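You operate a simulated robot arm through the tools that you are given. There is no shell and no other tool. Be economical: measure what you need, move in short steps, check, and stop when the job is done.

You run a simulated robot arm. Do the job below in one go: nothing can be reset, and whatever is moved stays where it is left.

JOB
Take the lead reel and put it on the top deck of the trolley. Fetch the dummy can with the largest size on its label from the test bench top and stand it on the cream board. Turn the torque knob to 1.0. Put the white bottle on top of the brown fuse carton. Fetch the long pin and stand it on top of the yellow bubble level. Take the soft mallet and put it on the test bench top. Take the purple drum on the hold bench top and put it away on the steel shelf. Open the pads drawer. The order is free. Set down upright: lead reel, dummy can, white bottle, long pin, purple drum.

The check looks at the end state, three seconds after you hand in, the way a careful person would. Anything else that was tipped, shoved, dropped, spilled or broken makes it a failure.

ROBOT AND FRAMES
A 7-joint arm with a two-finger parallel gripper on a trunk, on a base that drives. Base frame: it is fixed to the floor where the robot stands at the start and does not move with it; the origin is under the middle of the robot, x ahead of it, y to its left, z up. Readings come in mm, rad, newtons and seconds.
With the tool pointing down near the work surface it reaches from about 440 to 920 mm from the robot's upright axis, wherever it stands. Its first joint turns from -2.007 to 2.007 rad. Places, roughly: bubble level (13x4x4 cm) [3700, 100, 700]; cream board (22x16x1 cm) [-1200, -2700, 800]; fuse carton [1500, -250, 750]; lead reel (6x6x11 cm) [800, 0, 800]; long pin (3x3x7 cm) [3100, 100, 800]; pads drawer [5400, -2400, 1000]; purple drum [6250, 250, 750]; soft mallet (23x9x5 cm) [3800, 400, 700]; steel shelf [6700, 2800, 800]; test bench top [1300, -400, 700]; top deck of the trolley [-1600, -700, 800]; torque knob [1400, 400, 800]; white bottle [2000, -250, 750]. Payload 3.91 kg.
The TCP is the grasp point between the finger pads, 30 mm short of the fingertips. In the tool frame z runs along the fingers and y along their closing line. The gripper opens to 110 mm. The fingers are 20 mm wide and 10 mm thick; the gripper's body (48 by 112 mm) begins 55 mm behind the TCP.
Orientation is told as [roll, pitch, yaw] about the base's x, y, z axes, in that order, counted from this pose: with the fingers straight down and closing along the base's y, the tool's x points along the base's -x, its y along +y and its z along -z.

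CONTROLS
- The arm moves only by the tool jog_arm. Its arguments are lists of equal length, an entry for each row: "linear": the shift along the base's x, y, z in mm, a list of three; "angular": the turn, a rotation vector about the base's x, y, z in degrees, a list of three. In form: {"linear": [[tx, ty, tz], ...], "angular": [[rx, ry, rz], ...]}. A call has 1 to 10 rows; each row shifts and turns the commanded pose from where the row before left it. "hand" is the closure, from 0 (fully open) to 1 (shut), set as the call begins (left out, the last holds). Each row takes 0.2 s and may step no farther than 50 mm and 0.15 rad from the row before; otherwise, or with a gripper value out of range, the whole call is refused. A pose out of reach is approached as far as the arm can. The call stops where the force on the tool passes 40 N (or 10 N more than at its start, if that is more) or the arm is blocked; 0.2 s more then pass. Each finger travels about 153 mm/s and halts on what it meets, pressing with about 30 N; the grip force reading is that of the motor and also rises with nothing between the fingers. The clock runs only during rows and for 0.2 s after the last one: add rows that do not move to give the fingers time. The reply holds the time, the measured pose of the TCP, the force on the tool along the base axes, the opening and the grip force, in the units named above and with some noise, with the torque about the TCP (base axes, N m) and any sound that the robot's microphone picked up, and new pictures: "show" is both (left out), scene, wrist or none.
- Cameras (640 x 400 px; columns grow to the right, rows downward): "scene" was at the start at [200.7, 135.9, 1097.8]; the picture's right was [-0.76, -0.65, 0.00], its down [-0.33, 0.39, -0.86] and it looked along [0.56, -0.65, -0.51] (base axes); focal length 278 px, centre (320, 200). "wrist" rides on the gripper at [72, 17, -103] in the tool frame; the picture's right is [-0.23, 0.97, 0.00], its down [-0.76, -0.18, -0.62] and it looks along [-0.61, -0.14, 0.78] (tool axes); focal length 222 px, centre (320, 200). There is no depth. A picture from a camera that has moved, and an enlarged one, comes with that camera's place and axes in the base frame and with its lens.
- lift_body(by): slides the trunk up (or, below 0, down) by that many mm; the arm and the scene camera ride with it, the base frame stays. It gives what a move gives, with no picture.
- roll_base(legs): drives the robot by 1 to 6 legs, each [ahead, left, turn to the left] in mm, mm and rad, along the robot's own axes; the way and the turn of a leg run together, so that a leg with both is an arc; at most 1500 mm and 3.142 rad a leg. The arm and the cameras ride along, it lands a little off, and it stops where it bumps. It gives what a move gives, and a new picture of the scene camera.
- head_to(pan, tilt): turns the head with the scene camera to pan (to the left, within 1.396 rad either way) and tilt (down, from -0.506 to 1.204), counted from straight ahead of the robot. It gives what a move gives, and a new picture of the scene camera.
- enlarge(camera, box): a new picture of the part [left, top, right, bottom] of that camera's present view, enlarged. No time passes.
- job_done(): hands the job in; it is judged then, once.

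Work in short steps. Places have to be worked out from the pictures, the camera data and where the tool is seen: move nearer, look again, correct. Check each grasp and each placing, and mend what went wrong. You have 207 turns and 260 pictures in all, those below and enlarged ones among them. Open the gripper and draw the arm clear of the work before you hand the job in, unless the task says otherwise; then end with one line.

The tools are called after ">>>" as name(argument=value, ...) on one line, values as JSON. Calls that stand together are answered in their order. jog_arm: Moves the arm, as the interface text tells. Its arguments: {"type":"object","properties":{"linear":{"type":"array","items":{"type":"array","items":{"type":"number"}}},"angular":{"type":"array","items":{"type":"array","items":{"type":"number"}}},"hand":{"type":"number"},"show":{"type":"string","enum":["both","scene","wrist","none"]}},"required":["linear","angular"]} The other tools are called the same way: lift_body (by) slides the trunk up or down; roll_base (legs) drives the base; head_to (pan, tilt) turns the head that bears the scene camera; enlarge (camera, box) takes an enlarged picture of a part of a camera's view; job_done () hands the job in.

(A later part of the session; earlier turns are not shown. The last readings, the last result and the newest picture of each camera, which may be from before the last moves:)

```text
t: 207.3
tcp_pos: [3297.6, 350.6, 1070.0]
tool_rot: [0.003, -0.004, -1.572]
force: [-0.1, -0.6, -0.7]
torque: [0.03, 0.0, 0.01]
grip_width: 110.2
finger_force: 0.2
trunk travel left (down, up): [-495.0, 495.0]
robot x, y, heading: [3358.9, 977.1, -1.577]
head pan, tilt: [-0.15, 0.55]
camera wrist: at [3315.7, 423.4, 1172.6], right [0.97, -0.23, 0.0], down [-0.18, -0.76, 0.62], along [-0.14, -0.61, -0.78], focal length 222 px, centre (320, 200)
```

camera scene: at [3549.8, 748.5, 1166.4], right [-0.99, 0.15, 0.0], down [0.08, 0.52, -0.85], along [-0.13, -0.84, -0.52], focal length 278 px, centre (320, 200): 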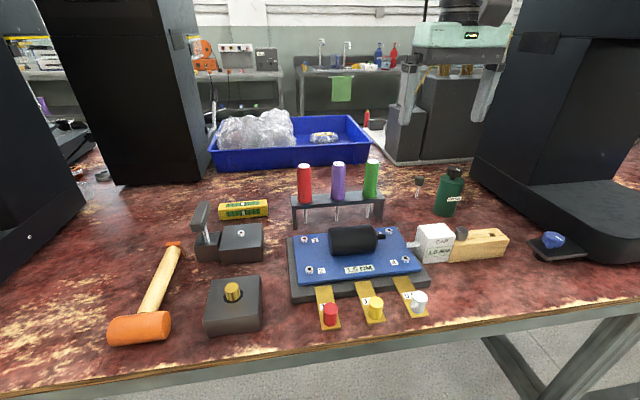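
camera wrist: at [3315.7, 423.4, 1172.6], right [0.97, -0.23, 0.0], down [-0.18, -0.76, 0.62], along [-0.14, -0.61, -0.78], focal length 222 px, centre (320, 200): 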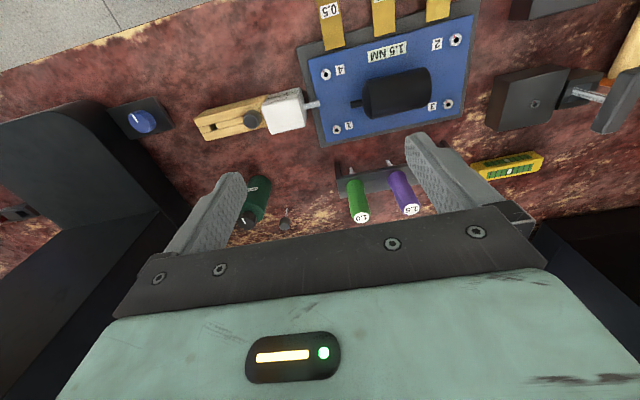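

The pin (black head, steel shank) stands at about (3135,51), head z≈778; level top centre ≈(3658,107). Move the base so both are in reach.

>>> roll_base(legs=[[110, -60, 0.005]])

>>> jog_arm(linear=[[-25, -40, 0], [-25, -40, 0], [-25, -40, 0], [-25, -40, 0], [0, 0, -40], [0, 0, 0]], angular=[[0, 0, 0], [0, 0, 0], [0, 0, 0], [0, 0, 0], [0, 0, 0], [0, 0, 0]], hand=0.4)

```text
t: 208.6
tcp_pos: [3242.6, 238.7, 1069.1]
tool_rot: [0.001, -0.002, -1.564]
force: [0.5, -0.8, -0.2]
torque: [0.01, -0.03, -0.01]
grip_width: 109.9
finger_force: 0.1
trunk travel left (down, up): [-495.0, 495.0]
robot x, y, heading: [3298.6, 868.2, -1.572]
head pan, tilt: [-0.15, 0.55]
camera scene: at [3491.5, 639.1, 1166.4], right [-0.99, 0.15, 0.0], down [0.08, 0.52, -0.85], along [-0.13, -0.84, -0.52], focal length 278 px, centre (320, 200)
```

scene: 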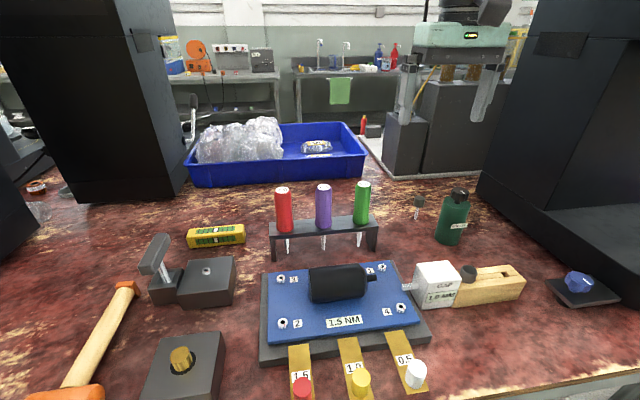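

```text
t: 210.0
tcp_pos: [3141.9, 77.6, 1029.6]
tool_rot: [0.002, -0.004, -1.565]
force: [-0.3, 1.0, -0.5]
torque: [0.0, 0.0, 0.0]
grip_width: 66.0
finger_force: 0.0
trunk travel left (down, up): [-495.0, 495.0]
robot x, y, heading: [3302.8, 870.7, -1.571]
head pan, tilt: [-0.15, 0.55]
camera scene: at [3491.5, 639.2, 1166.4], right [-0.99, 0.15, 0.0], down [0.08, 0.52, -0.85], along [-0.13, -0.84, -0.52], focal length 278 px, centre (320, 200)
camera wrist: at [3160.2, 152.4, 1132.2], right [0.97, -0.22, 0.0], down [-0.18, -0.76, 0.63], along [-0.14, -0.61, -0.78], focal length 222 px, centre (320, 200)
```

scene: 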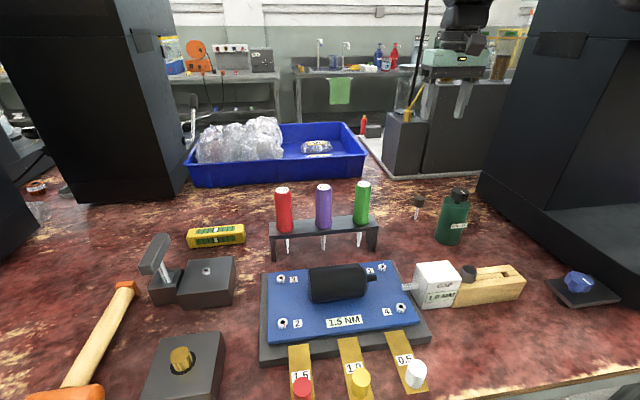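
wrist: 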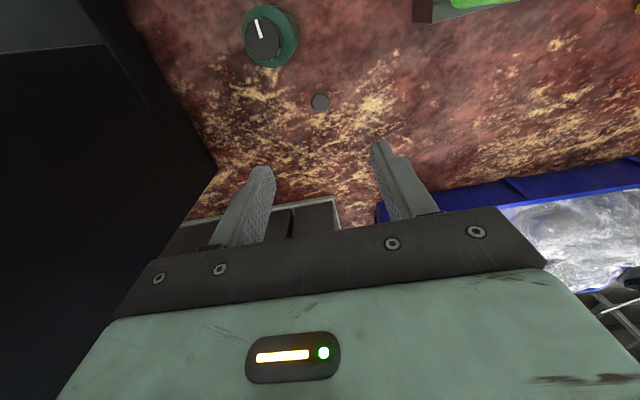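

Pin at ≈(3138,61). Descend over it.

>>> jog_arm(linear=[[-3, -16, -30], [0, 0, -45], [0, 0, -45], [0, 0, -45], [0, 0, 0]], angular=[[0, 0, 0], [0, 0, 0], [0, 0, 0], [0, 0, 0], [0, 0, 0]], show="wrist")

```text
t: 211.2
tcp_pos: [3139.3, 63.1, 864.2]
tool_rot: [0.002, -0.004, -1.563]
force: [0.0, -0.4, -0.5]
torque: [-0.01, 0.04, 0.01]
grip_width: 65.9
finger_force: 0.2
trunk travel left (down, up): [-495.0, 495.0]
robot x, y, heading: [3297.7, 867.3, -1.575]
head pan, tilt: [-0.15, 0.55]
camera wrist: at [3156.3, 136.2, 966.6], right [0.97, -0.22, 0.0], down [-0.18, -0.76, 0.62], along [-0.14, -0.61, -0.78], focal length 222 px, centre (320, 200)
```

wrist: 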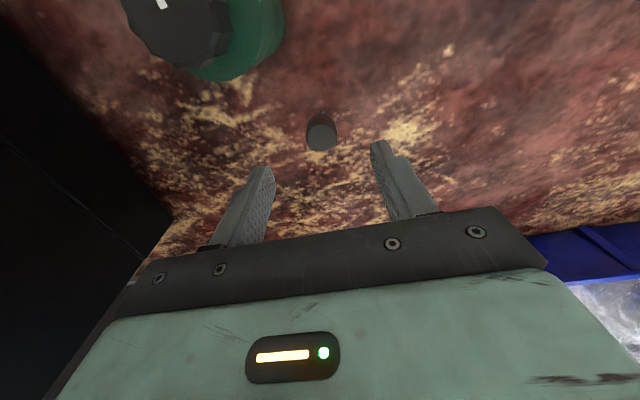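

Aligned. Descend to the head and close.

>>> jog_arm(linear=[[1, 0, -40], [0, 0, -25], [0, 0, -13], [0, 0, 0]], angular=[[0, 0, 0], [0, 0, 0], [0, 0, 0], [0, 0, 0]], show="wrist")

>>> jog_arm(linear=[[0, 0, 0], [0, 0, 0], [0, 0, 0], [0, 0, 0]], angular=[[0, 0, 0], [0, 0, 0], [0, 0, 0], [0, 0, 0]], hand=1, show="wrist")

```text
t: 212.2
tcp_pos: [3140.0, 63.0, 785.3]
tool_rot: [0.001, 0.0, -1.566]
force: [-0.2, -0.2, 0.3]
torque: [-0.03, -0.03, 0.01]
grip_width: 66.1
finger_force: 0.2
trunk travel left (down, up): [-495.0, 495.0]
robot x, y, heading: [3300.8, 869.0, -1.567]
head pan, tilt: [-0.15, 0.55]
camera wrist: at [3157.5, 135.9, 888.8], right [0.97, -0.22, 0.0], down [-0.18, -0.76, 0.62], along [-0.14, -0.61, -0.78], focal length 222 px, centre (320, 200)
```

wrist: 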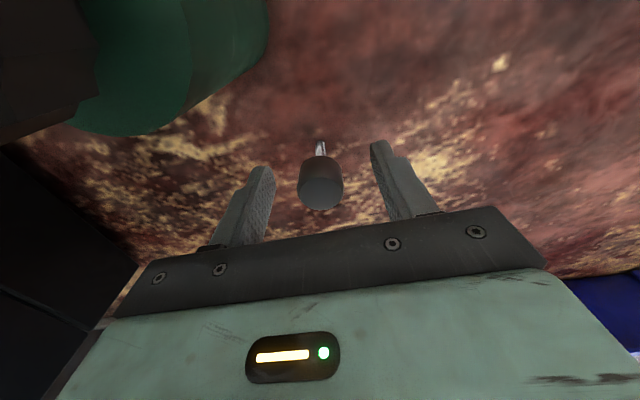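

```text
t: 213.2
tcp_pos: [3140.7, 62.1, 785.9]
tool_rot: [0.001, -0.002, -1.566]
force: [-0.5, 0.0, 0.2]
torque: [0.0, -0.03, -0.01]
grip_width: 26.8
finger_force: 29.5
trunk travel left (down, up): [-495.0, 495.0]
robot x, y, heading: [3300.9, 867.4, -1.572]
head pan, tilt: [-0.15, 0.55]
camera wrist: at [3157.6, 135.9, 889.1], right [0.97, -0.22, 0.0], down [-0.18, -0.76, 0.62], along [-0.14, -0.61, -0.78], focal length 222 px, centre (320, 200)
```

wrist: 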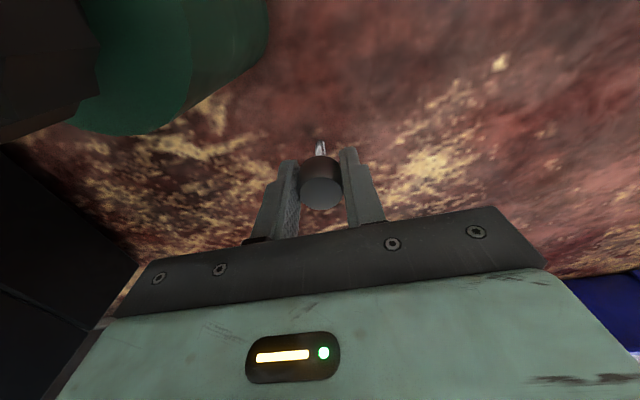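

Pin gripped. Lift and carry toward the level.

>>> jog_arm(linear=[[0, 0, 20], [0, 0, 45], [0, 0, 45], [0, 0, 45], [0, 0, 45], [0, 0, 0]], angular=[[0, 0, 0], [0, 0, 0], [0, 0, 0], [0, 0, 0], [0, 0, 0], [0, 0, 0]], show="wrist")

>>> jog_arm(linear=[[48, 5, 0], [48, 5, 0], [48, 5, 0], [48, 5, 0], [48, 5, 0], [48, 5, 0], [48, 5, 0], [48, 5, 0], [48, 5, 0], [48, 5, 0]], angular=[[0, 0, 0], [0, 0, 0], [0, 0, 0], [0, 0, 0], [0, 0, 0], [0, 0, 0], [0, 0, 0], [0, 0, 0], [0, 0, 0], [0, 0, 0]])

```text
t: 214.6
tcp_pos: [3139.9, 63.2, 986.4]
tool_rot: [0.002, -0.002, -1.566]
force: [0.0, 1.0, -0.2]
torque: [0.0, -0.01, -0.02]
grip_width: 27.0
finger_force: 30.1
trunk travel left (down, up): [-495.0, 495.0]
robot x, y, heading: [3297.6, 869.3, -1.571]
head pan, tilt: [-0.15, 0.55]
camera wrist: at [3158.3, 136.3, 1089.6], right [0.97, -0.22, 0.0], down [-0.18, -0.76, 0.62], along [-0.14, -0.61, -0.78], focal length 222 px, centre (320, 200)
```

wrist: 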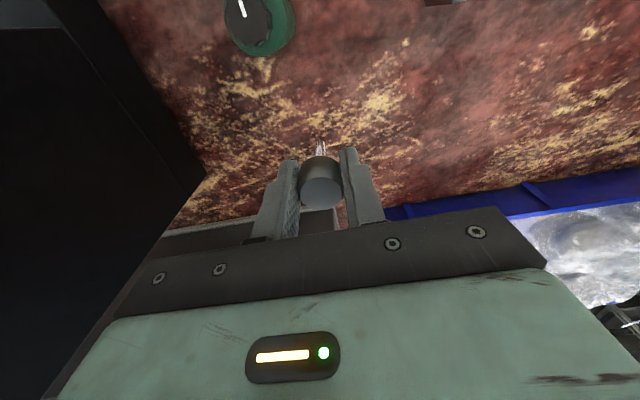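

```text
t: 216.8
tcp_pos: [3603.8, 128.3, 983.0]
tool_rot: [0.003, -0.001, -1.567]
force: [-1.4, -0.8, 0.0]
torque: [0.02, -0.07, 0.0]
grip_width: 26.8
finger_force: 29.6
out of reach, approached as far as the arm can: row 10
trunk travel left (down, up): [-495.0, 495.0]
robot x, y, heading: [3299.4, 870.4, -1.57]
head pan, tilt: [-0.15, 0.55]
camera scene: at [3491.1, 639.0, 1166.4], right [-0.99, 0.15, 0.0], down [0.08, 0.52, -0.85], along [-0.13, -0.84, -0.52], focal length 278 px, centre (320, 200)
camera wrist: at [3621.5, 201.4, 1087.0], right [0.97, -0.22, 0.0], down [-0.18, -0.76, 0.62], along [-0.14, -0.61, -0.78], focal length 222 px, centre (320, 200)
```

scene: 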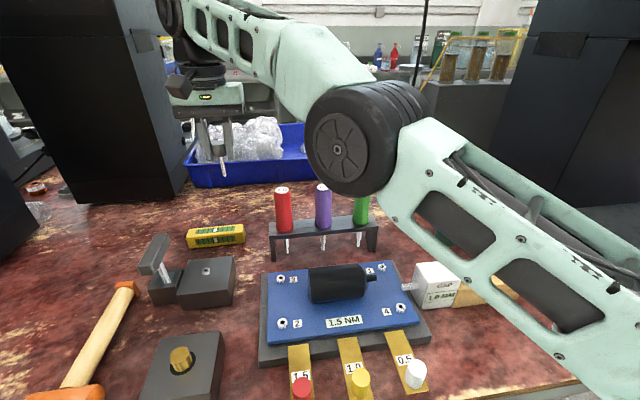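
wrist: 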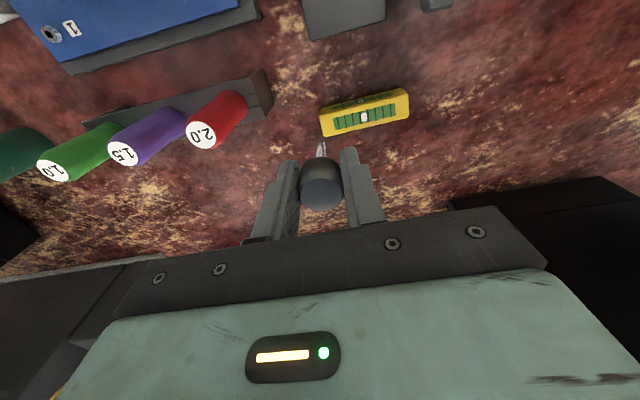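

Zoom on the level from the wrist camera to find its top face.

>>> enlarge(camera="wrist", box=[290, 70, 434, 160])

>>> enlarge(camera="scene", box=[160, 190, 272, 260])

```text
4.44 times, centred on (362, 115) of wrist
camera zoom: at [3621.5, 201.4, 1087.0], right [0.97, -0.22, 0.0], down [-0.18, -0.76, 0.62], along [-0.14, -0.61, -0.78], focal length 987 px, centre (133, 578)
```

zoom: 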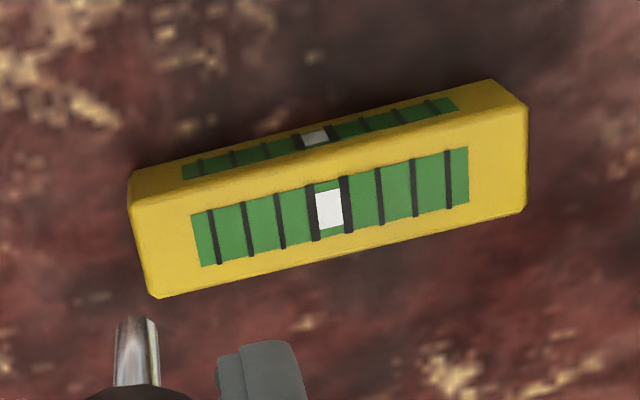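

```text
5.71 times, centred on (216, 225) of scene
camera zoom: at [3491.1, 639.0, 1166.4], right [-0.99, 0.15, 0.0], down [0.08, 0.52, -0.85], along [-0.13, -0.84, -0.52], focal length 1589 px, centre (914, 57)
```

zoom: 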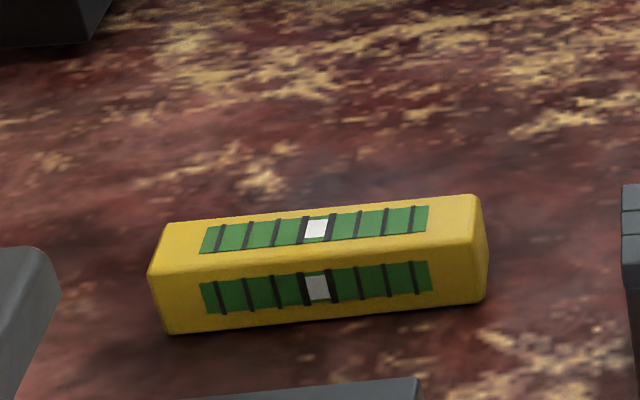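

Level top centre is at (3660,83,760), long axis along x. The arm is near its limit, so shift the base 250 mm to +x and bring the tool back over it.

>>> roll_base(legs=[[0, 250, 0]])

>>> jog_arm(linear=[[-48, 0, 0], [-48, 0, 0], [-48, 0, 0], [-48, -15, 0], [0, -30, 0], [0, 0, 0]], angular=[[0, 0, 0], [0, 0, 0], [0, 0, 0], [0, 0, 0], [0, 0, 0], [0, 0, 0]])

```text
t: 218.6
tcp_pos: [3857.0, 129.2, 983.9]
tool_rot: [0.002, -0.002, -1.566]
force: [0.2, -0.4, -0.3]
torque: [-0.02, 0.01, -0.03]
grip_width: 26.6
finger_force: 30.3
trunk travel left (down, up): [-495.0, 495.0]
robot x, y, heading: [3547.3, 868.8, -1.569]
head pan, tilt: [-0.15, 0.55]
camera scene: at [3743.6, 639.8, 1166.4], right [-0.99, 0.15, 0.0], down [0.08, 0.52, -0.85], along [-0.13, -0.84, -0.52], focal length 278 px, centre (320, 200)
```

scene: 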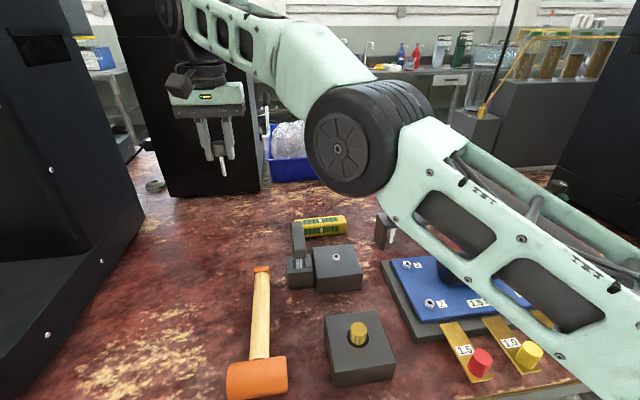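

```text
refused: row 4 steps farther than a row can; nothing moved
```

>>> jog_arm(linear=[[-48, 0, 0], [-48, 0, 0], [-48, 0, 0], [-45, -15, 0], [-8, -31, 0], [0, 0, 0]], angular=[[0, 0, 0], [0, 0, 0], [0, 0, 0], [0, 0, 0], [0, 0, 0], [0, 0, 0]])

```text
t: 220.0
tcp_pos: [3658.6, 83.2, 984.2]
tool_rot: [0.002, -0.003, -1.566]
force: [-0.1, 0.0, -1.1]
torque: [-0.02, -0.01, -0.02]
grip_width: 26.8
finger_force: 29.9
trunk travel left (down, up): [-495.0, 495.0]
robot x, y, heading: [3549.8, 871.0, -1.568]
head pan, tilt: [-0.15, 0.55]
camera scene: at [3743.5, 639.8, 1166.4], right [-0.99, 0.15, 0.0], down [0.08, 0.52, -0.85], along [-0.13, -0.84, -0.52], focal length 278 px, centre (320, 200)
camera wrist: at [3676.8, 156.2, 1087.6], right [0.98, -0.22, 0.0], down [-0.17, -0.76, 0.63], along [-0.14, -0.61, -0.78], focal length 222 px, centre (320, 200)
```

scene: 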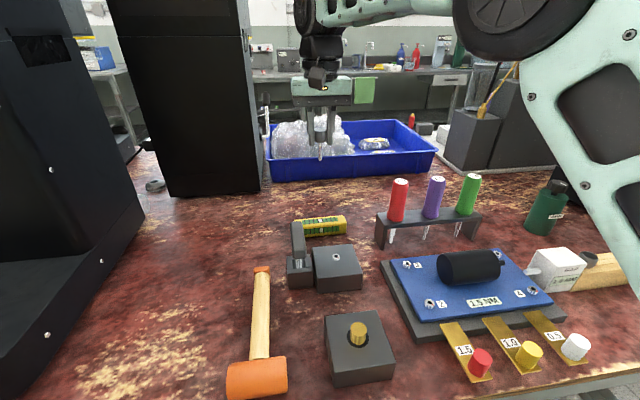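
wrist: 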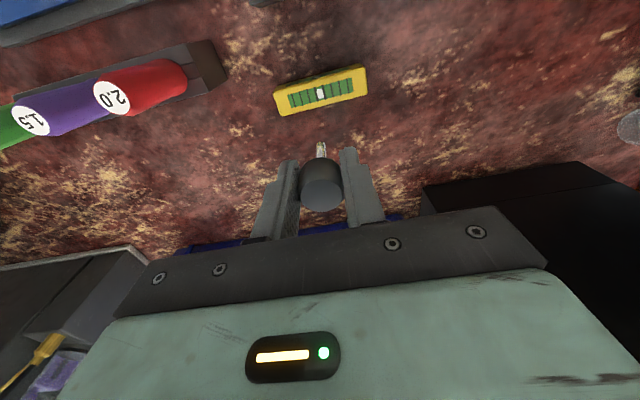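

Centred. Lower close to the level top.

>>> jog_arm(linear=[[1, 0, -45], [0, 0, -45], [0, 0, -40], [0, 0, -10], [0, 0, 0]], angular=[[0, 0, 0], [0, 0, 0], [0, 0, 0], [0, 0, 0], [0, 0, 0]])

>>> enlarge(camera="wrist", box=[240, 70, 400, 190])

>>> enlarge(camera="scene", box=[260, 150, 388, 250])

```text
t: 221.2
tcp_pos: [3660.5, 83.3, 844.3]
tool_rot: [0.001, -0.003, -1.566]
force: [0.2, 0.3, -0.6]
torque: [-0.01, 0.03, 0.02]
grip_width: 26.8
finger_force: 29.8
trunk travel left (down, up): [-495.0, 495.0]
robot x, y, heading: [3551.8, 868.5, -1.572]
head pan, tilt: [-0.15, 0.55]
camera scene: at [3743.6, 639.8, 1166.4], right [-0.99, 0.15, 0.0], down [0.08, 0.52, -0.85], along [-0.13, -0.84, -0.52], focal length 278 px, centre (320, 200)
camera wrist: at [3678.4, 156.4, 947.4], right [0.98, -0.22, 0.0], down [-0.17, -0.76, 0.63], along [-0.14, -0.61, -0.78], focal length 222 px, centre (320, 200)
```

scene: 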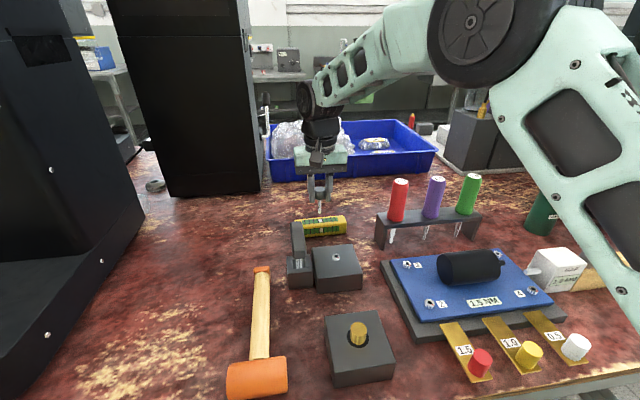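
wrist: 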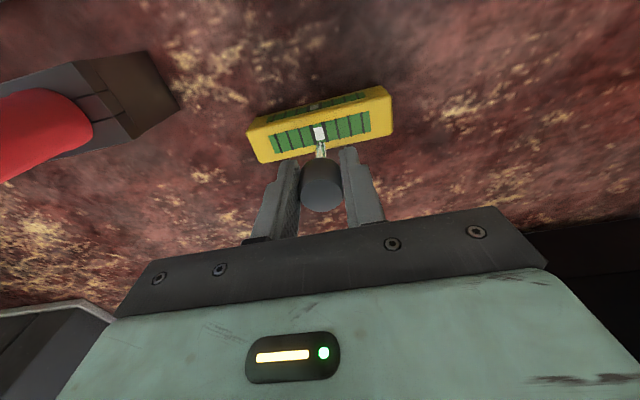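

```text
3.33 times, centred on (320, 130) of wrist
camera zoom: at [3678.4, 156.4, 947.4], right [0.98, -0.22, 0.0], down [-0.17, -0.76, 0.63], along [-0.14, -0.61, -0.78], focal length 740 px, centre (320, 433)
```

zoom: 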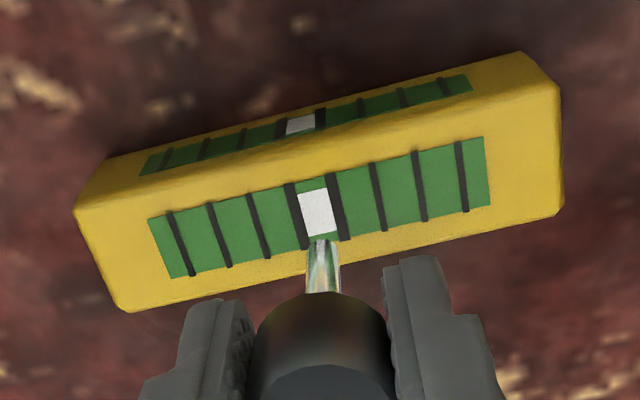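

```text
4.00 times, centred on (324, 200) of scene
camera zoom: at [3743.6, 639.8, 1166.4], right [-0.99, 0.15, 0.0], down [0.08, 0.52, -0.85], along [-0.13, -0.84, -0.52], focal length 1112 px, centre (304, 200)
```

zoom: 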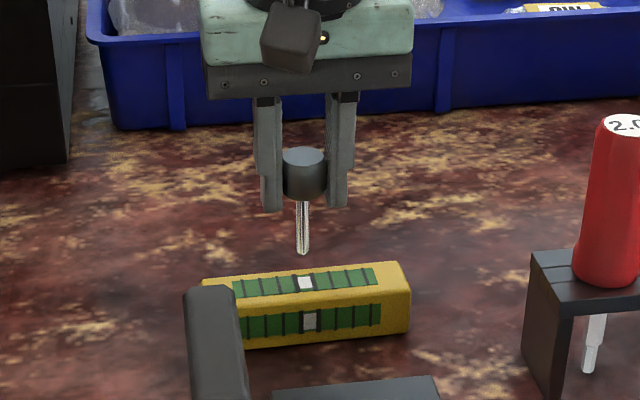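

Pin tip lines up with the bubble centre. Lower in small steps.

>>> jog_arm(linear=[[0, 0, -6], [0, 0, -4], [0, 0, -3], [0, 0, 0]], angular=[[0, 0, 0], [0, 0, 0], [0, 0, 0], [0, 0, 0]], show="none")

>>> jog_arm(linear=[[0, 0, -2.5], [0, 0, 0]], angular=[[0, 0, 0], [0, 0, 0]], show="scene")

>>> enlarge(camera="scene", box=[260, 150, 388, 250])

```text
t: 222.2
tcp_pos: [3660.6, 82.4, 830.3]
tool_rot: [0.002, -0.004, -1.565]
force: [-0.1, 1.4, 0.0]
torque: [0.0, -0.01, -0.01]
grip_width: 26.8
finger_force: 30.0
trunk travel left (down, up): [-495.0, 495.0]
robot x, y, heading: [3550.4, 868.6, -1.567]
head pan, tilt: [-0.15, 0.55]
```

```text
t: 222.8
tcp_pos: [3660.3, 82.3, 828.2]
tool_rot: [0.001, -0.004, -1.565]
force: [0.4, 0.1, -0.5]
torque: [0.01, 0.0, 0.01]
grip_width: 26.9
finger_force: 29.7
trunk travel left (down, up): [-495.0, 495.0]
robot x, y, heading: [3551.7, 870.5, -1.567]
head pan, tilt: [-0.15, 0.55]
camera scene: at [3743.6, 639.8, 1166.4], right [-0.99, 0.15, 0.0], down [0.08, 0.52, -0.85], along [-0.13, -0.84, -0.52], focal length 278 px, centre (320, 200)
```

scene: 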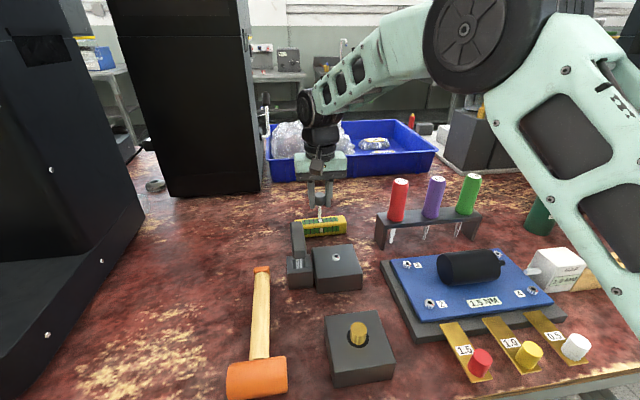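

```text
4.00 times, centred on (324, 200) of scene
camera zoom: at [3743.6, 639.8, 1166.4], right [-0.99, 0.15, 0.0], down [0.08, 0.52, -0.85], along [-0.13, -0.84, -0.52], focal length 1112 px, centre (304, 200)
```

zoom: 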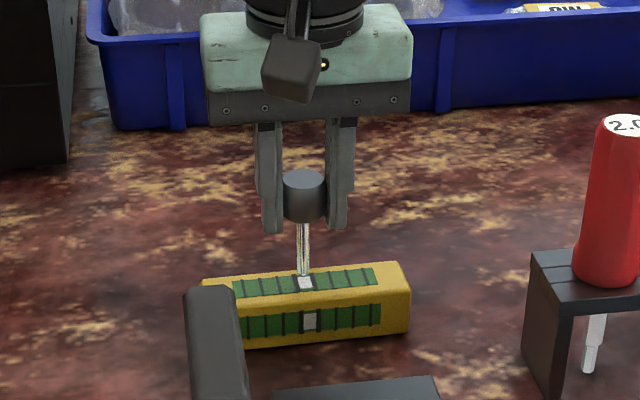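

Almost touching. Continue in 1.5 mm steps.

>>> jog_arm(linear=[[0, 0, -2], [0, 0, 0]], angular=[[0, 0, 0], [0, 0, 0]], show="none")

>>> jog_arm(linear=[[0, 0, -1.5], [0, 0, 0]], angular=[[0, 0, 0], [0, 0, 0]], show="none")

```text
t: 223.4
tcp_pos: [3660.8, 84.2, 826.6]
tool_rot: [0.0, -0.002, -1.565]
force: [0.1, 0.4, -1.0]
torque: [0.02, 0.01, 0.01]
grip_width: 26.8
finger_force: 29.7
trunk travel left (down, up): [-495.0, 495.0]
robot x, y, heading: [3551.0, 867.0, -1.566]
head pan, tilt: [-0.15, 0.55]
```

```text
t: 224.0
tcp_pos: [3660.5, 83.2, 825.1]
tool_rot: [0.002, -0.003, -1.565]
force: [-0.2, 0.3, -0.5]
torque: [-0.01, 0.02, 0.02]
grip_width: 27.2
finger_force: 29.9
trunk travel left (down, up): [-495.0, 495.0]
robot x, y, heading: [3546.8, 868.0, -1.571]
head pan, tilt: [-0.15, 0.55]
```

>>> jog_arm(linear=[[0, 0, -1.5], [0, 0, 0]], angular=[[0, 0, 0], [0, 0, 0]], show="none")

>>> jog_arm(linear=[[0, 0, -1.5], [0, 0, 0]], angular=[[0, 0, 0], [0, 0, 0]], show="none")

>>> enlarge(camera="scene", box=[284, 170, 364, 240])

```text
t: 224.6
tcp_pos: [3660.5, 83.0, 823.1]
tool_rot: [0.001, -0.006, -1.566]
force: [0.3, 0.9, -0.9]
torque: [-0.01, 0.02, 0.02]
grip_width: 26.8
finger_force: 30.1
trunk travel left (down, up): [-495.0, 495.0]
robot x, y, heading: [3552.3, 873.4, -1.57]
head pan, tilt: [-0.15, 0.55]
```

```text
t: 225.2
tcp_pos: [3659.9, 82.1, 821.4]
tool_rot: [0.002, -0.003, -1.566]
force: [0.1, -1.1, -1.2]
torque: [-0.01, -0.02, -0.03]
grip_width: 26.8
finger_force: 30.3
trunk travel left (down, up): [-495.0, 495.0]
robot x, y, heading: [3551.0, 870.1, -1.571]
head pan, tilt: [-0.15, 0.55]
```

```text
5.71 times, centred on (324, 205) of scene
camera zoom: at [3743.6, 639.8, 1166.4], right [-0.99, 0.15, 0.0], down [0.08, 0.52, -0.85], along [-0.13, -0.84, -0.52], focal length 1589 px, centre (297, 171)
```

zoom: 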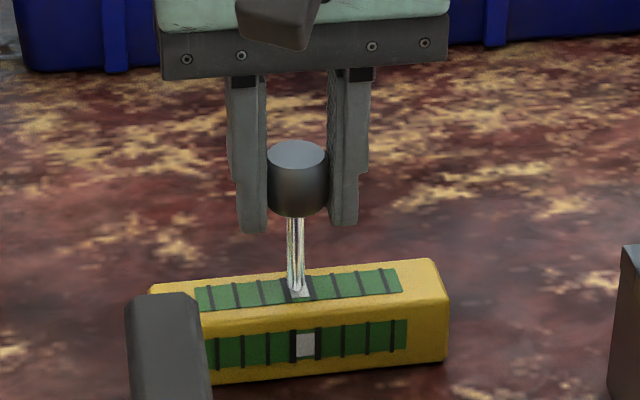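

>>> jog_arm(linear=[[0, 0, -1.5], [0, 0, 0]], angular=[[0, 0, 0], [0, 0, 0]], show="none")

>>> jog_arm(linear=[[0, 0, -1.5], [0, 0, 0]], angular=[[0, 0, 0], [0, 0, 0]], show="none")

>>> jog_arm(linear=[[0, 0, -1.5], [0, 0, 0]], angular=[[0, 0, 0], [0, 0, 0]], show="none")

```text
t: 225.8
tcp_pos: [3660.7, 83.1, 821.0]
tool_rot: [0.001, -0.004, -1.566]
force: [0.2, 0.4, 4.0]
torque: [0.04, 0.04, 0.04]
grip_width: 26.7
finger_force: 30.5
trunk travel left (down, up): [-495.0, 495.0]
robot x, y, heading: [3554.2, 869.6, -1.566]
head pan, tilt: [-0.15, 0.55]
```

```text
t: 226.4
tcp_pos: [3661.5, 82.1, 820.8]
tool_rot: [0.003, -0.008, -1.567]
force: [-0.7, 0.5, 16.9]
torque: [0.02, 0.07, 0.02]
grip_width: 26.8
finger_force: 29.9
trunk travel left (down, up): [-495.0, 495.0]
robot x, y, heading: [3551.7, 872.3, -1.571]
head pan, tilt: [-0.15, 0.55]
```

```text
t: 227.0
tcp_pos: [3661.4, 82.4, 818.3]
tool_rot: [0.004, -0.008, -1.563]
force: [0.5, -2.9, 22.3]
torque: [-0.23, -0.02, 0.0]
grip_width: 27.1
finger_force: 29.8
trunk travel left (down, up): [-495.0, 495.0]
robot x, y, heading: [3552.0, 870.9, -1.566]
head pan, tilt: [-0.15, 0.55]
```

Contact made. Ease up, then open gently and rise.

>>> jog_arm(linear=[[0, 0, 2], [0, 0, 0]], angular=[[0, 0, 0], [0, 0, 0]], show="none")

>>> enlarge(camera="scene", box=[284, 170, 364, 240])

```text
t: 227.6
tcp_pos: [3660.5, 83.5, 819.5]
tool_rot: [0.002, 0.0, -1.566]
force: [1.6, -5.5, 12.6]
torque: [-0.35, -0.09, -0.02]
grip_width: 26.7
finger_force: 29.7
trunk travel left (down, up): [-495.0, 495.0]
robot x, y, heading: [3552.8, 871.3, -1.566]
head pan, tilt: [-0.15, 0.55]
```

```text
5.71 times, centred on (324, 205) of scene
camera zoom: at [3743.6, 640.0, 1166.4], right [-0.99, 0.15, 0.0], down [0.08, 0.52, -0.85], along [-0.13, -0.84, -0.52], focal length 1589 px, centre (297, 171)
```

zoom: 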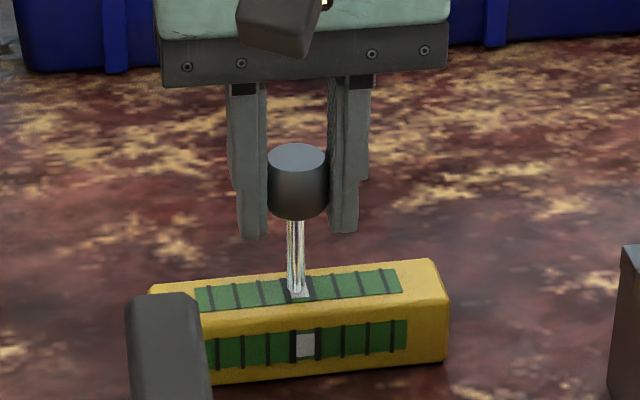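

>>> jog_arm(linear=[[0, -0.7, 1.2], [0, 0, 0]], angular=[[0, 0, 0], [0, 0, 0]], show="none")

```text
t: 228.2
tcp_pos: [3660.4, 82.4, 820.0]
tool_rot: [0.002, 0.001, -1.565]
force: [0.4, 0.1, 0.8]
torque: [0.01, -0.03, 0.02]
grip_width: 26.6
finger_force: 30.1
trunk travel left (down, up): [-495.0, 495.0]
robot x, y, heading: [3549.2, 874.0, -1.569]
head pan, tilt: [-0.15, 0.55]
```

Light contact now. Open and look before rising.

>>> jog_arm(linear=[[0, 0, 0], [0, 0, 0], [0, 0, 0]], angular=[[0, 0, 0], [0, 0, 0], [0, 0, 0]], hand=0.4, show="wrist")

>>> enlarge(camera="scene", box=[284, 170, 364, 240])

```text
t: 229.0
tcp_pos: [3661.3, 82.3, 821.4]
tool_rot: [0.002, -0.005, -1.565]
force: [0.4, 0.5, 0.6]
torque: [0.04, 0.03, 0.02]
grip_width: 65.9
finger_force: 0.0
trunk travel left (down, up): [-495.0, 495.0]
robot x, y, heading: [3549.1, 871.3, -1.568]
head pan, tilt: [-0.15, 0.55]
camera wrist: at [3678.0, 155.8, 924.1], right [0.98, -0.22, 0.0], down [-0.17, -0.76, 0.63], along [-0.14, -0.61, -0.78], focal length 222 px, centre (320, 200)
```

wrist: 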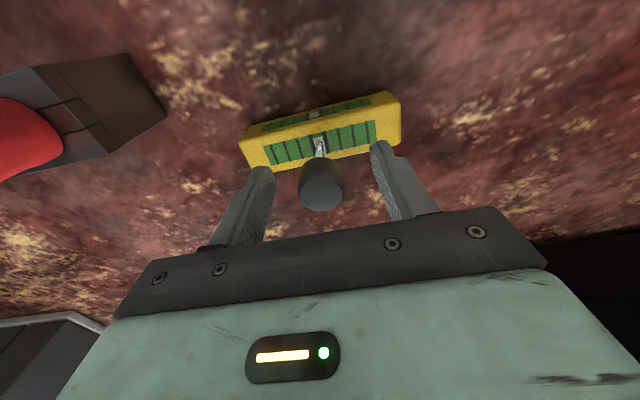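

```text
5.71 times, centred on (324, 205) of scene
camera zoom: at [3743.5, 639.8, 1166.4], right [-0.99, 0.15, 0.0], down [0.08, 0.52, -0.85], along [-0.13, -0.84, -0.52], focal length 1589 px, centre (297, 171)
```

zoom: 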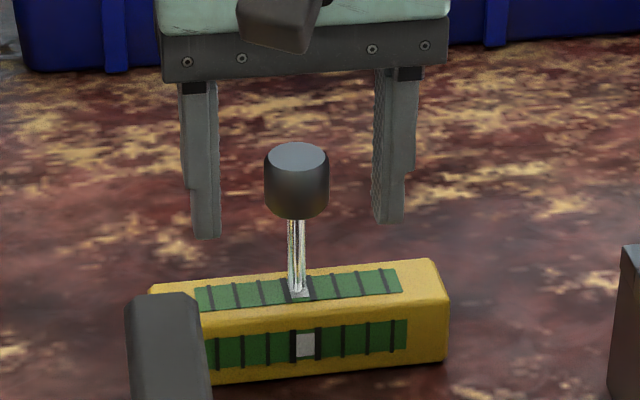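

Pin stands on the level. Rise, then move over to the mallet at about (3800, 350).

>>> jog_arm(linear=[[0, 0, 20], [0, 0, 40], [0, 0, 45], [0, 0, 45], [0, 0, 0]], angular=[[0, 0, 0], [0, 0, 0], [0, 0, 0], [0, 0, 0], [0, 0, 0]], show="none")

>>> jog_arm(linear=[[20, 45, 0], [20, 45, 0], [20, 45, 0], [20, 45, 0], [20, 30, 0], [25, 20, 0], [15, 0, 0], [0, 0, 0]], angular=[[0, 0, 0], [0, 0, 0], [0, 0, 0], [0, 0, 0], [0, 0, 0], [0, 0, 0], [0, 0, 0], [0, 0, 0]])

```text
t: 230.2
tcp_pos: [3660.3, 83.4, 971.0]
tool_rot: [0.001, -0.003, -1.564]
force: [-0.9, -0.2, 0.0]
torque: [0.0, 0.02, 0.02]
grip_width: 65.8
finger_force: 0.0
trunk travel left (down, up): [-495.0, 495.0]
robot x, y, heading: [3551.4, 869.0, -1.568]
head pan, tilt: [-0.15, 0.55]
```

```text
t: 232.0
tcp_pos: [3799.9, 311.4, 971.2]
tool_rot: [0.002, -0.003, -1.566]
force: [-0.1, 1.2, -0.4]
torque: [-0.01, 0.01, -0.02]
grip_width: 65.8
finger_force: 0.1
trunk travel left (down, up): [-495.0, 495.0]
robot x, y, heading: [3550.5, 869.8, -1.569]
head pan, tilt: [-0.15, 0.55]
camera scene: at [3743.5, 639.8, 1166.4], right [-0.99, 0.15, 0.0], down [0.08, 0.52, -0.85], along [-0.13, -0.84, -0.52], focal length 278 px, centre (320, 200)
camera wrist: at [3817.4, 385.5, 1074.3], right [0.98, -0.22, 0.0], down [-0.17, -0.76, 0.63], along [-0.14, -0.61, -0.78], focal length 222 px, centre (320, 200)
```

scene: 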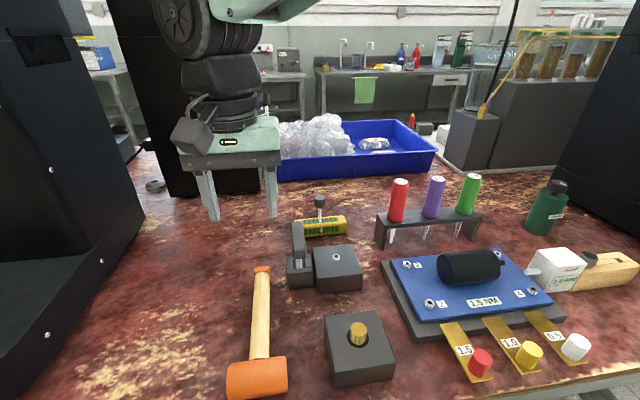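
wrist: 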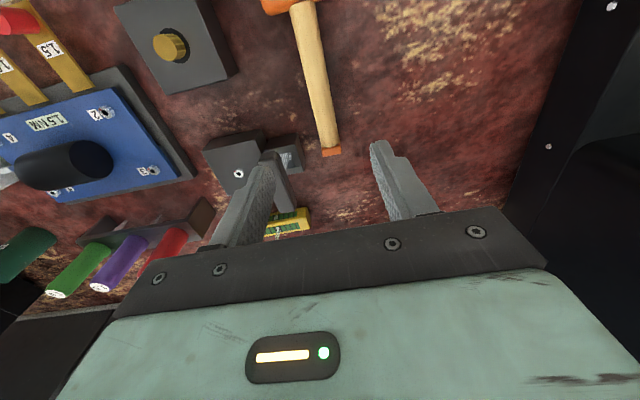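

Handle runs along y at x≈3799 from y 223 to 400, head beyond. Move to y=350 and descend.

>>> jog_arm(linear=[[0, 38, 0], [0, 0, -45], [0, 0, -45], [0, 0, -45], [0, 0, -40], [0, 0, 0]], angular=[[0, 0, 0], [0, 0, 0], [0, 0, 0], [0, 0, 0], [0, 0, 0], [0, 0, 0]])

```text
t: 233.4
tcp_pos: [3800.4, 351.5, 794.5]
tool_rot: [0.002, -0.002, -1.565]
force: [-0.3, 0.1, -0.1]
torque: [0.01, 0.02, -0.03]
grip_width: 65.8
finger_force: 0.0
trunk travel left (down, up): [-495.0, 495.0]
robot x, y, heading: [3551.9, 871.3, -1.572]
head pan, tilt: [-0.15, 0.55]
camera scene: at [3743.6, 639.8, 1166.4], right [-0.99, 0.15, 0.0], down [0.08, 0.52, -0.85], along [-0.13, -0.84, -0.52], focal length 278 px, centre (320, 200)
camera wrist: at [3817.6, 424.4, 898.4], right [0.97, -0.22, 0.0], down [-0.18, -0.76, 0.63], along [-0.14, -0.61, -0.78], focal length 222 px, centre (320, 200)
```

scene: 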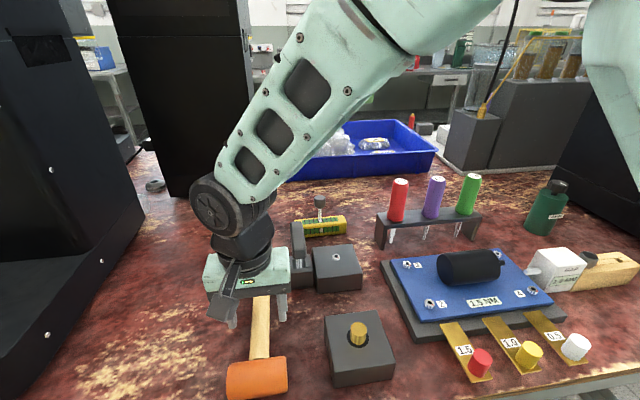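
wrist: 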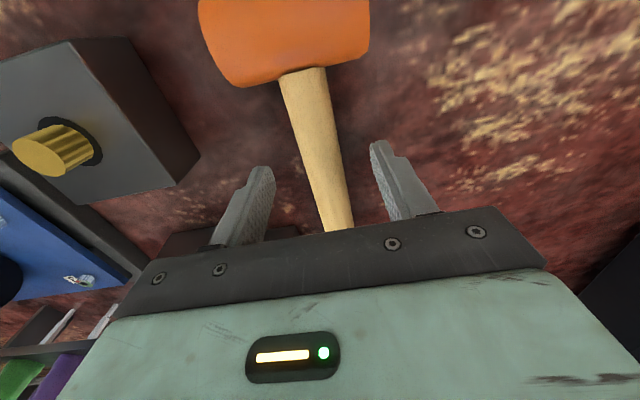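

Handle is between the fingers. Lower 40 mm and close.

>>> jog_arm(linear=[[0, 0, -20], [0, 0, -20], [0, 0, 0]], angular=[[0, 0, 0], [0, 0, 0], [0, 0, 0]], show="none")

>>> jog_arm(linear=[[0, 0, 0], [0, 0, 0], [0, 0, 0], [0, 0, 0]], angular=[[0, 0, 0], [0, 0, 0], [0, 0, 0], [0, 0, 0]], hand=1, show="none")

>>> jog_arm(linear=[[0, 0, 20], [0, 0, 40], [0, 0, 45], [0, 0, 45], [0, 0, 45], [0, 0, 45], [0, 0, 0]], angular=[[0, 0, 0], [0, 0, 0], [0, 0, 0], [0, 0, 0], [0, 0, 0], [0, 0, 0], [0, 0, 0]])

```text
t: 234.2
tcp_pos: [3800.4, 350.9, 754.6]
tool_rot: [0.001, -0.003, -1.566]
force: [-0.4, 0.2, -0.5]
torque: [0.01, -0.01, -0.01]
grip_width: 65.8
finger_force: 0.1
trunk travel left (down, up): [-495.0, 495.0]
robot x, y, heading: [3551.2, 870.9, -1.571]
head pan, tilt: [-0.15, 0.55]
```

```text
t: 235.2
tcp_pos: [3801.6, 350.9, 754.8]
tool_rot: [0.002, -0.003, -1.566]
force: [0.3, 0.4, 0.3]
torque: [0.11, -0.08, -0.03]
grip_width: 29.4
finger_force: 30.1
trunk travel left (down, up): [-495.0, 495.0]
robot x, y, heading: [3548.7, 868.0, -1.569]
head pan, tilt: [-0.15, 0.55]
```

```text
t: 236.8
tcp_pos: [3799.1, 351.8, 995.4]
tool_rot: [0.001, -0.003, -1.565]
force: [-0.2, -1.1, -3.9]
torque: [-0.04, -0.02, 0.0]
grip_width: 29.5
finger_force: 29.7
trunk travel left (down, up): [-495.0, 495.0]
robot x, y, heading: [3553.2, 869.4, -1.568]
head pan, tilt: [-0.15, 0.55]
camera scene: at [3743.6, 639.7, 1166.4], right [-0.99, 0.15, 0.0], down [0.08, 0.52, -0.85], along [-0.13, -0.84, -0.52], focal length 278 px, centre (320, 200)
camera wrist: at [3818.1, 424.4, 1099.5], right [0.98, -0.22, 0.0], down [-0.17, -0.76, 0.62], along [-0.14, -0.61, -0.78], focal length 222 px, centre (320, 200)
```

scene: 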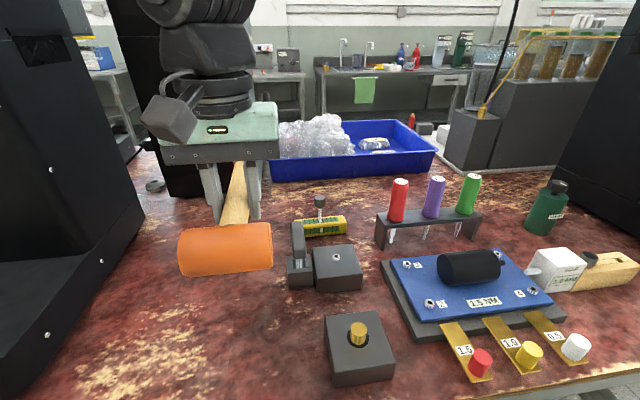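
wrist: 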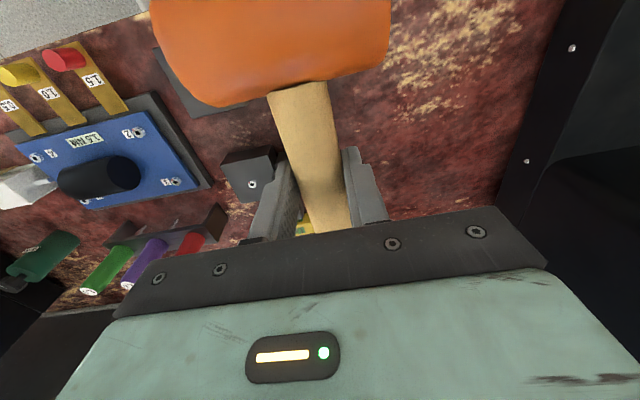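

Mallet is held level. Centre the arm in front of the robot, then drive back to the test bench's front end.

>>> jog_arm(linear=[[-45, -10, 10], [-45, -10, 10], [-45, -10, 10], [-45, -10, 10], [-45, -10, 10], [-20, 0, 0], [0, 0, 0]], angular=[[0, 0, 0], [0, 0, 0], [0, 0, 0], [0, 0, 0], [0, 0, 0], [0, 0, 0], [0, 0, 0]], show="none")

>>> roll_base(legs=[[-580, 0, 0], [0, -1500, 0], [0, -1500, 0], [0, -1000, 0], [0, 0, 1.57], [0, -1500, 0]])

>>> head_to(pan=-0.2, tilt=0.5)

```text
t: 238.4
tcp_pos: [3554.5, 300.0, 1045.2]
tool_rot: [0.002, -0.004, -1.565]
force: [-1.0, 0.8, -4.3]
torque: [-0.07, 0.01, 0.0]
grip_width: 29.3
finger_force: 30.0
trunk travel left (down, up): [-495.0, 495.0]
robot x, y, heading: [3549.0, 866.7, -1.567]
head pan, tilt: [-0.15, 0.55]
```

```text
t: 271.3
tcp_pos: [168.3, -38.4, 1045.0]
tool_rot: [0.002, -0.003, 0.018]
force: [-0.1, -0.3, -4.7]
torque: [0.0, -0.04, 0.0]
grip_width: 29.5
finger_force: 30.3
trunk travel left (down, up): [-495.0, 495.0]
robot x, y, heading: [-404.1, -49.2, 0.017]
head pan, tilt: [-0.15, 0.55]
camera scene: at [-174.9, 145.0, 1166.4], right [-0.14, -0.99, 0.0], down [-0.52, 0.07, -0.85], along [0.84, -0.12, -0.52], focal length 278 px, centre (320, 200)
```

scene: 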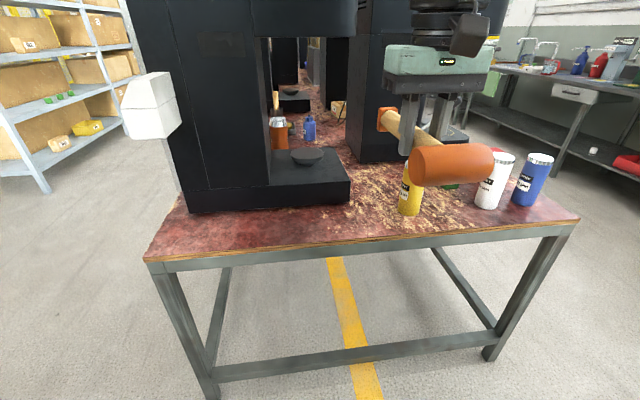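

```text
t: 271.9
tcp_pos: [168.3, -38.5, 1045.3]
tool_rot: [0.002, -0.003, 0.017]
force: [-0.5, -0.5, -3.9]
torque: [-0.01, -0.08, 0.0]
grip_width: 29.3
finger_force: 30.3
trunk travel left (down, up): [-495.0, 495.0]
robot x, y, heading: [-407.7, -47.5, 0.016]
head pan, tilt: [-0.201, 0.499]
camera scene: at [-174.4, 140.3, 1170.9], right [-0.19, -0.98, 0.0], down [-0.47, 0.09, -0.88], along [0.86, -0.16, -0.48], focal length 278 px, centre (320, 200)
```

scene: 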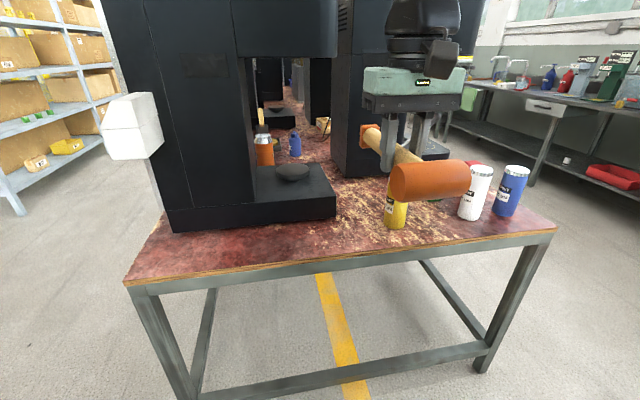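

Drive to the bench front so the mallet is over the free patch behind the yellow can.

>>> roll_base(legs=[[0, -150, -0.017], [400, 0, 0]])

>>> jog_arm(linear=[[15, 15, 0], [15, 10, -30], [0, 0, -30], [0, 0, 0]], angular=[[0, 0, 0], [0, 0, 0], [0, 0, 0], [0, 0, 0]])

```text
t: 275.4
tcp_pos: [569.5, -203.5, 1046.2]
tool_rot: [0.002, -0.003, -0.002]
force: [0.0, 0.5, -3.8]
torque: [0.05, -0.02, -0.02]
grip_width: 29.7
finger_force: 29.8
trunk travel left (down, up): [-495.0, 495.0]
robot x, y, heading: [-4.3, -203.5, -0.006]
head pan, tilt: [-0.201, 0.499]
camera scene: at [230.9, -17.6, 1171.0], right [-0.2, -0.98, 0.0], down [-0.47, 0.1, -0.88], along [0.86, -0.18, -0.48], focal length 278 px, centre (320, 200)
```

scene: 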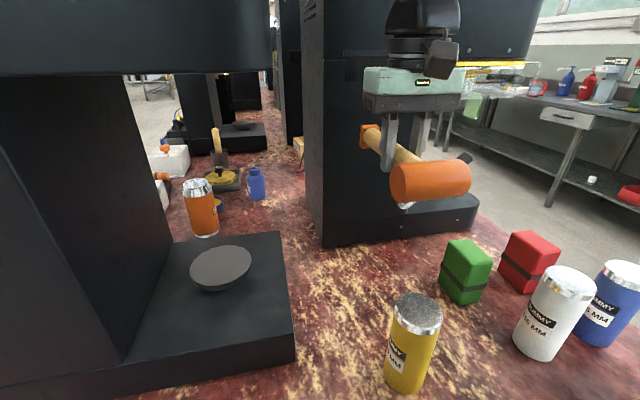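

```text
t: 276.4
tcp_pos: [598.8, -177.8, 985.0]
tool_rot: [0.0, -0.001, -0.002]
force: [-0.4, -0.1, -4.2]
torque: [0.02, -0.05, 0.01]
grip_width: 29.7
finger_force: 29.6
trunk travel left (down, up): [-495.0, 495.0]
robot x, y, heading: [-0.2, -201.7, -0.006]
head pan, tilt: [-0.201, 0.499]
camera scene: at [230.8, -17.6, 1171.0], right [-0.2, -0.98, 0.0], down [-0.47, 0.1, -0.88], along [0.86, -0.18, -0.48], focal length 278 px, centre (320, 200)
camera wrist: at [527.8, -160.1, 1088.5], right [0.23, 0.97, 0.0], down [0.76, -0.18, 0.62], along [0.61, -0.14, -0.78], focal length 222 px, centre (320, 200)
```

scene: 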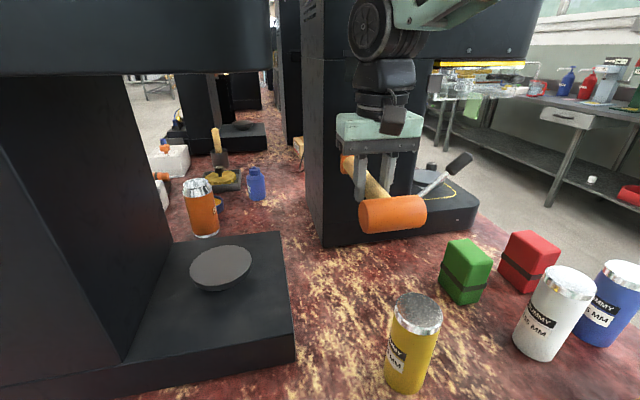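
wrist: 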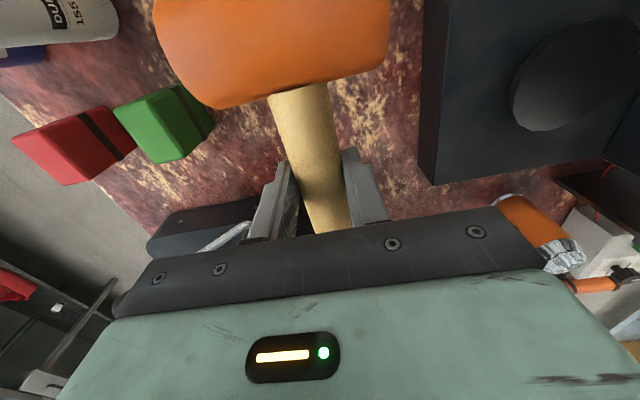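

Patch below is clear. Lower the mallet to its resting height (TCP ≈755).

>>> jog_arm(linear=[[0, 5, -45], [0, 0, -45], [0, 0, -45], [0, 0, -45], [0, 0, -25], [0, 0, -12], [0, 0, -5], [0, 0, -4], [0, 0, -3]], angular=[[0, 0, 0], [0, 0, 0], [0, 0, 0], [0, 0, 0], [0, 0, 0], [0, 0, 0], [0, 0, 0], [0, 0, 0], [0, 0, 0]])

```text
t: 278.4
tcp_pos: [600.1, -172.2, 756.8]
tool_rot: [0.001, -0.003, -0.002]
force: [0.2, -0.5, -1.9]
torque: [0.07, 0.11, 0.02]
grip_width: 29.6
finger_force: 29.8
trunk travel left (down, up): [-495.0, 495.0]
robot x, y, heading: [-1.3, -200.5, -0.008]
head pan, tilt: [-0.201, 0.499]
camera scene: at [230.8, -17.5, 1171.0], right [-0.2, -0.98, 0.0], down [-0.47, 0.1, -0.88], along [0.86, -0.18, -0.48], focal length 278 px, centre (320, 200)
camera wrist: at [527.8, -156.1, 859.9], right [0.23, 0.97, 0.0], down [0.76, -0.18, 0.63], along [0.61, -0.14, -0.78], focal length 222 px, centre (320, 200)
```

scene: 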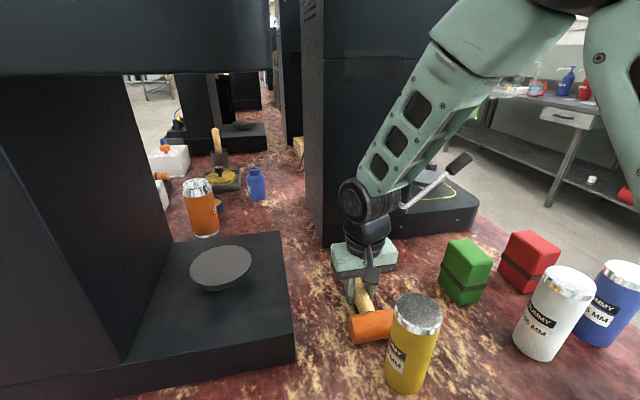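
wrist: 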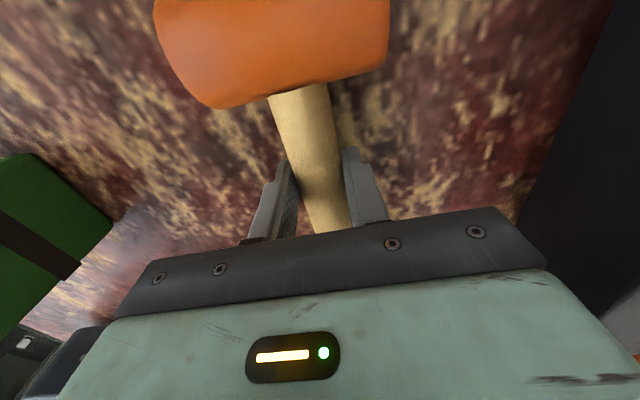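

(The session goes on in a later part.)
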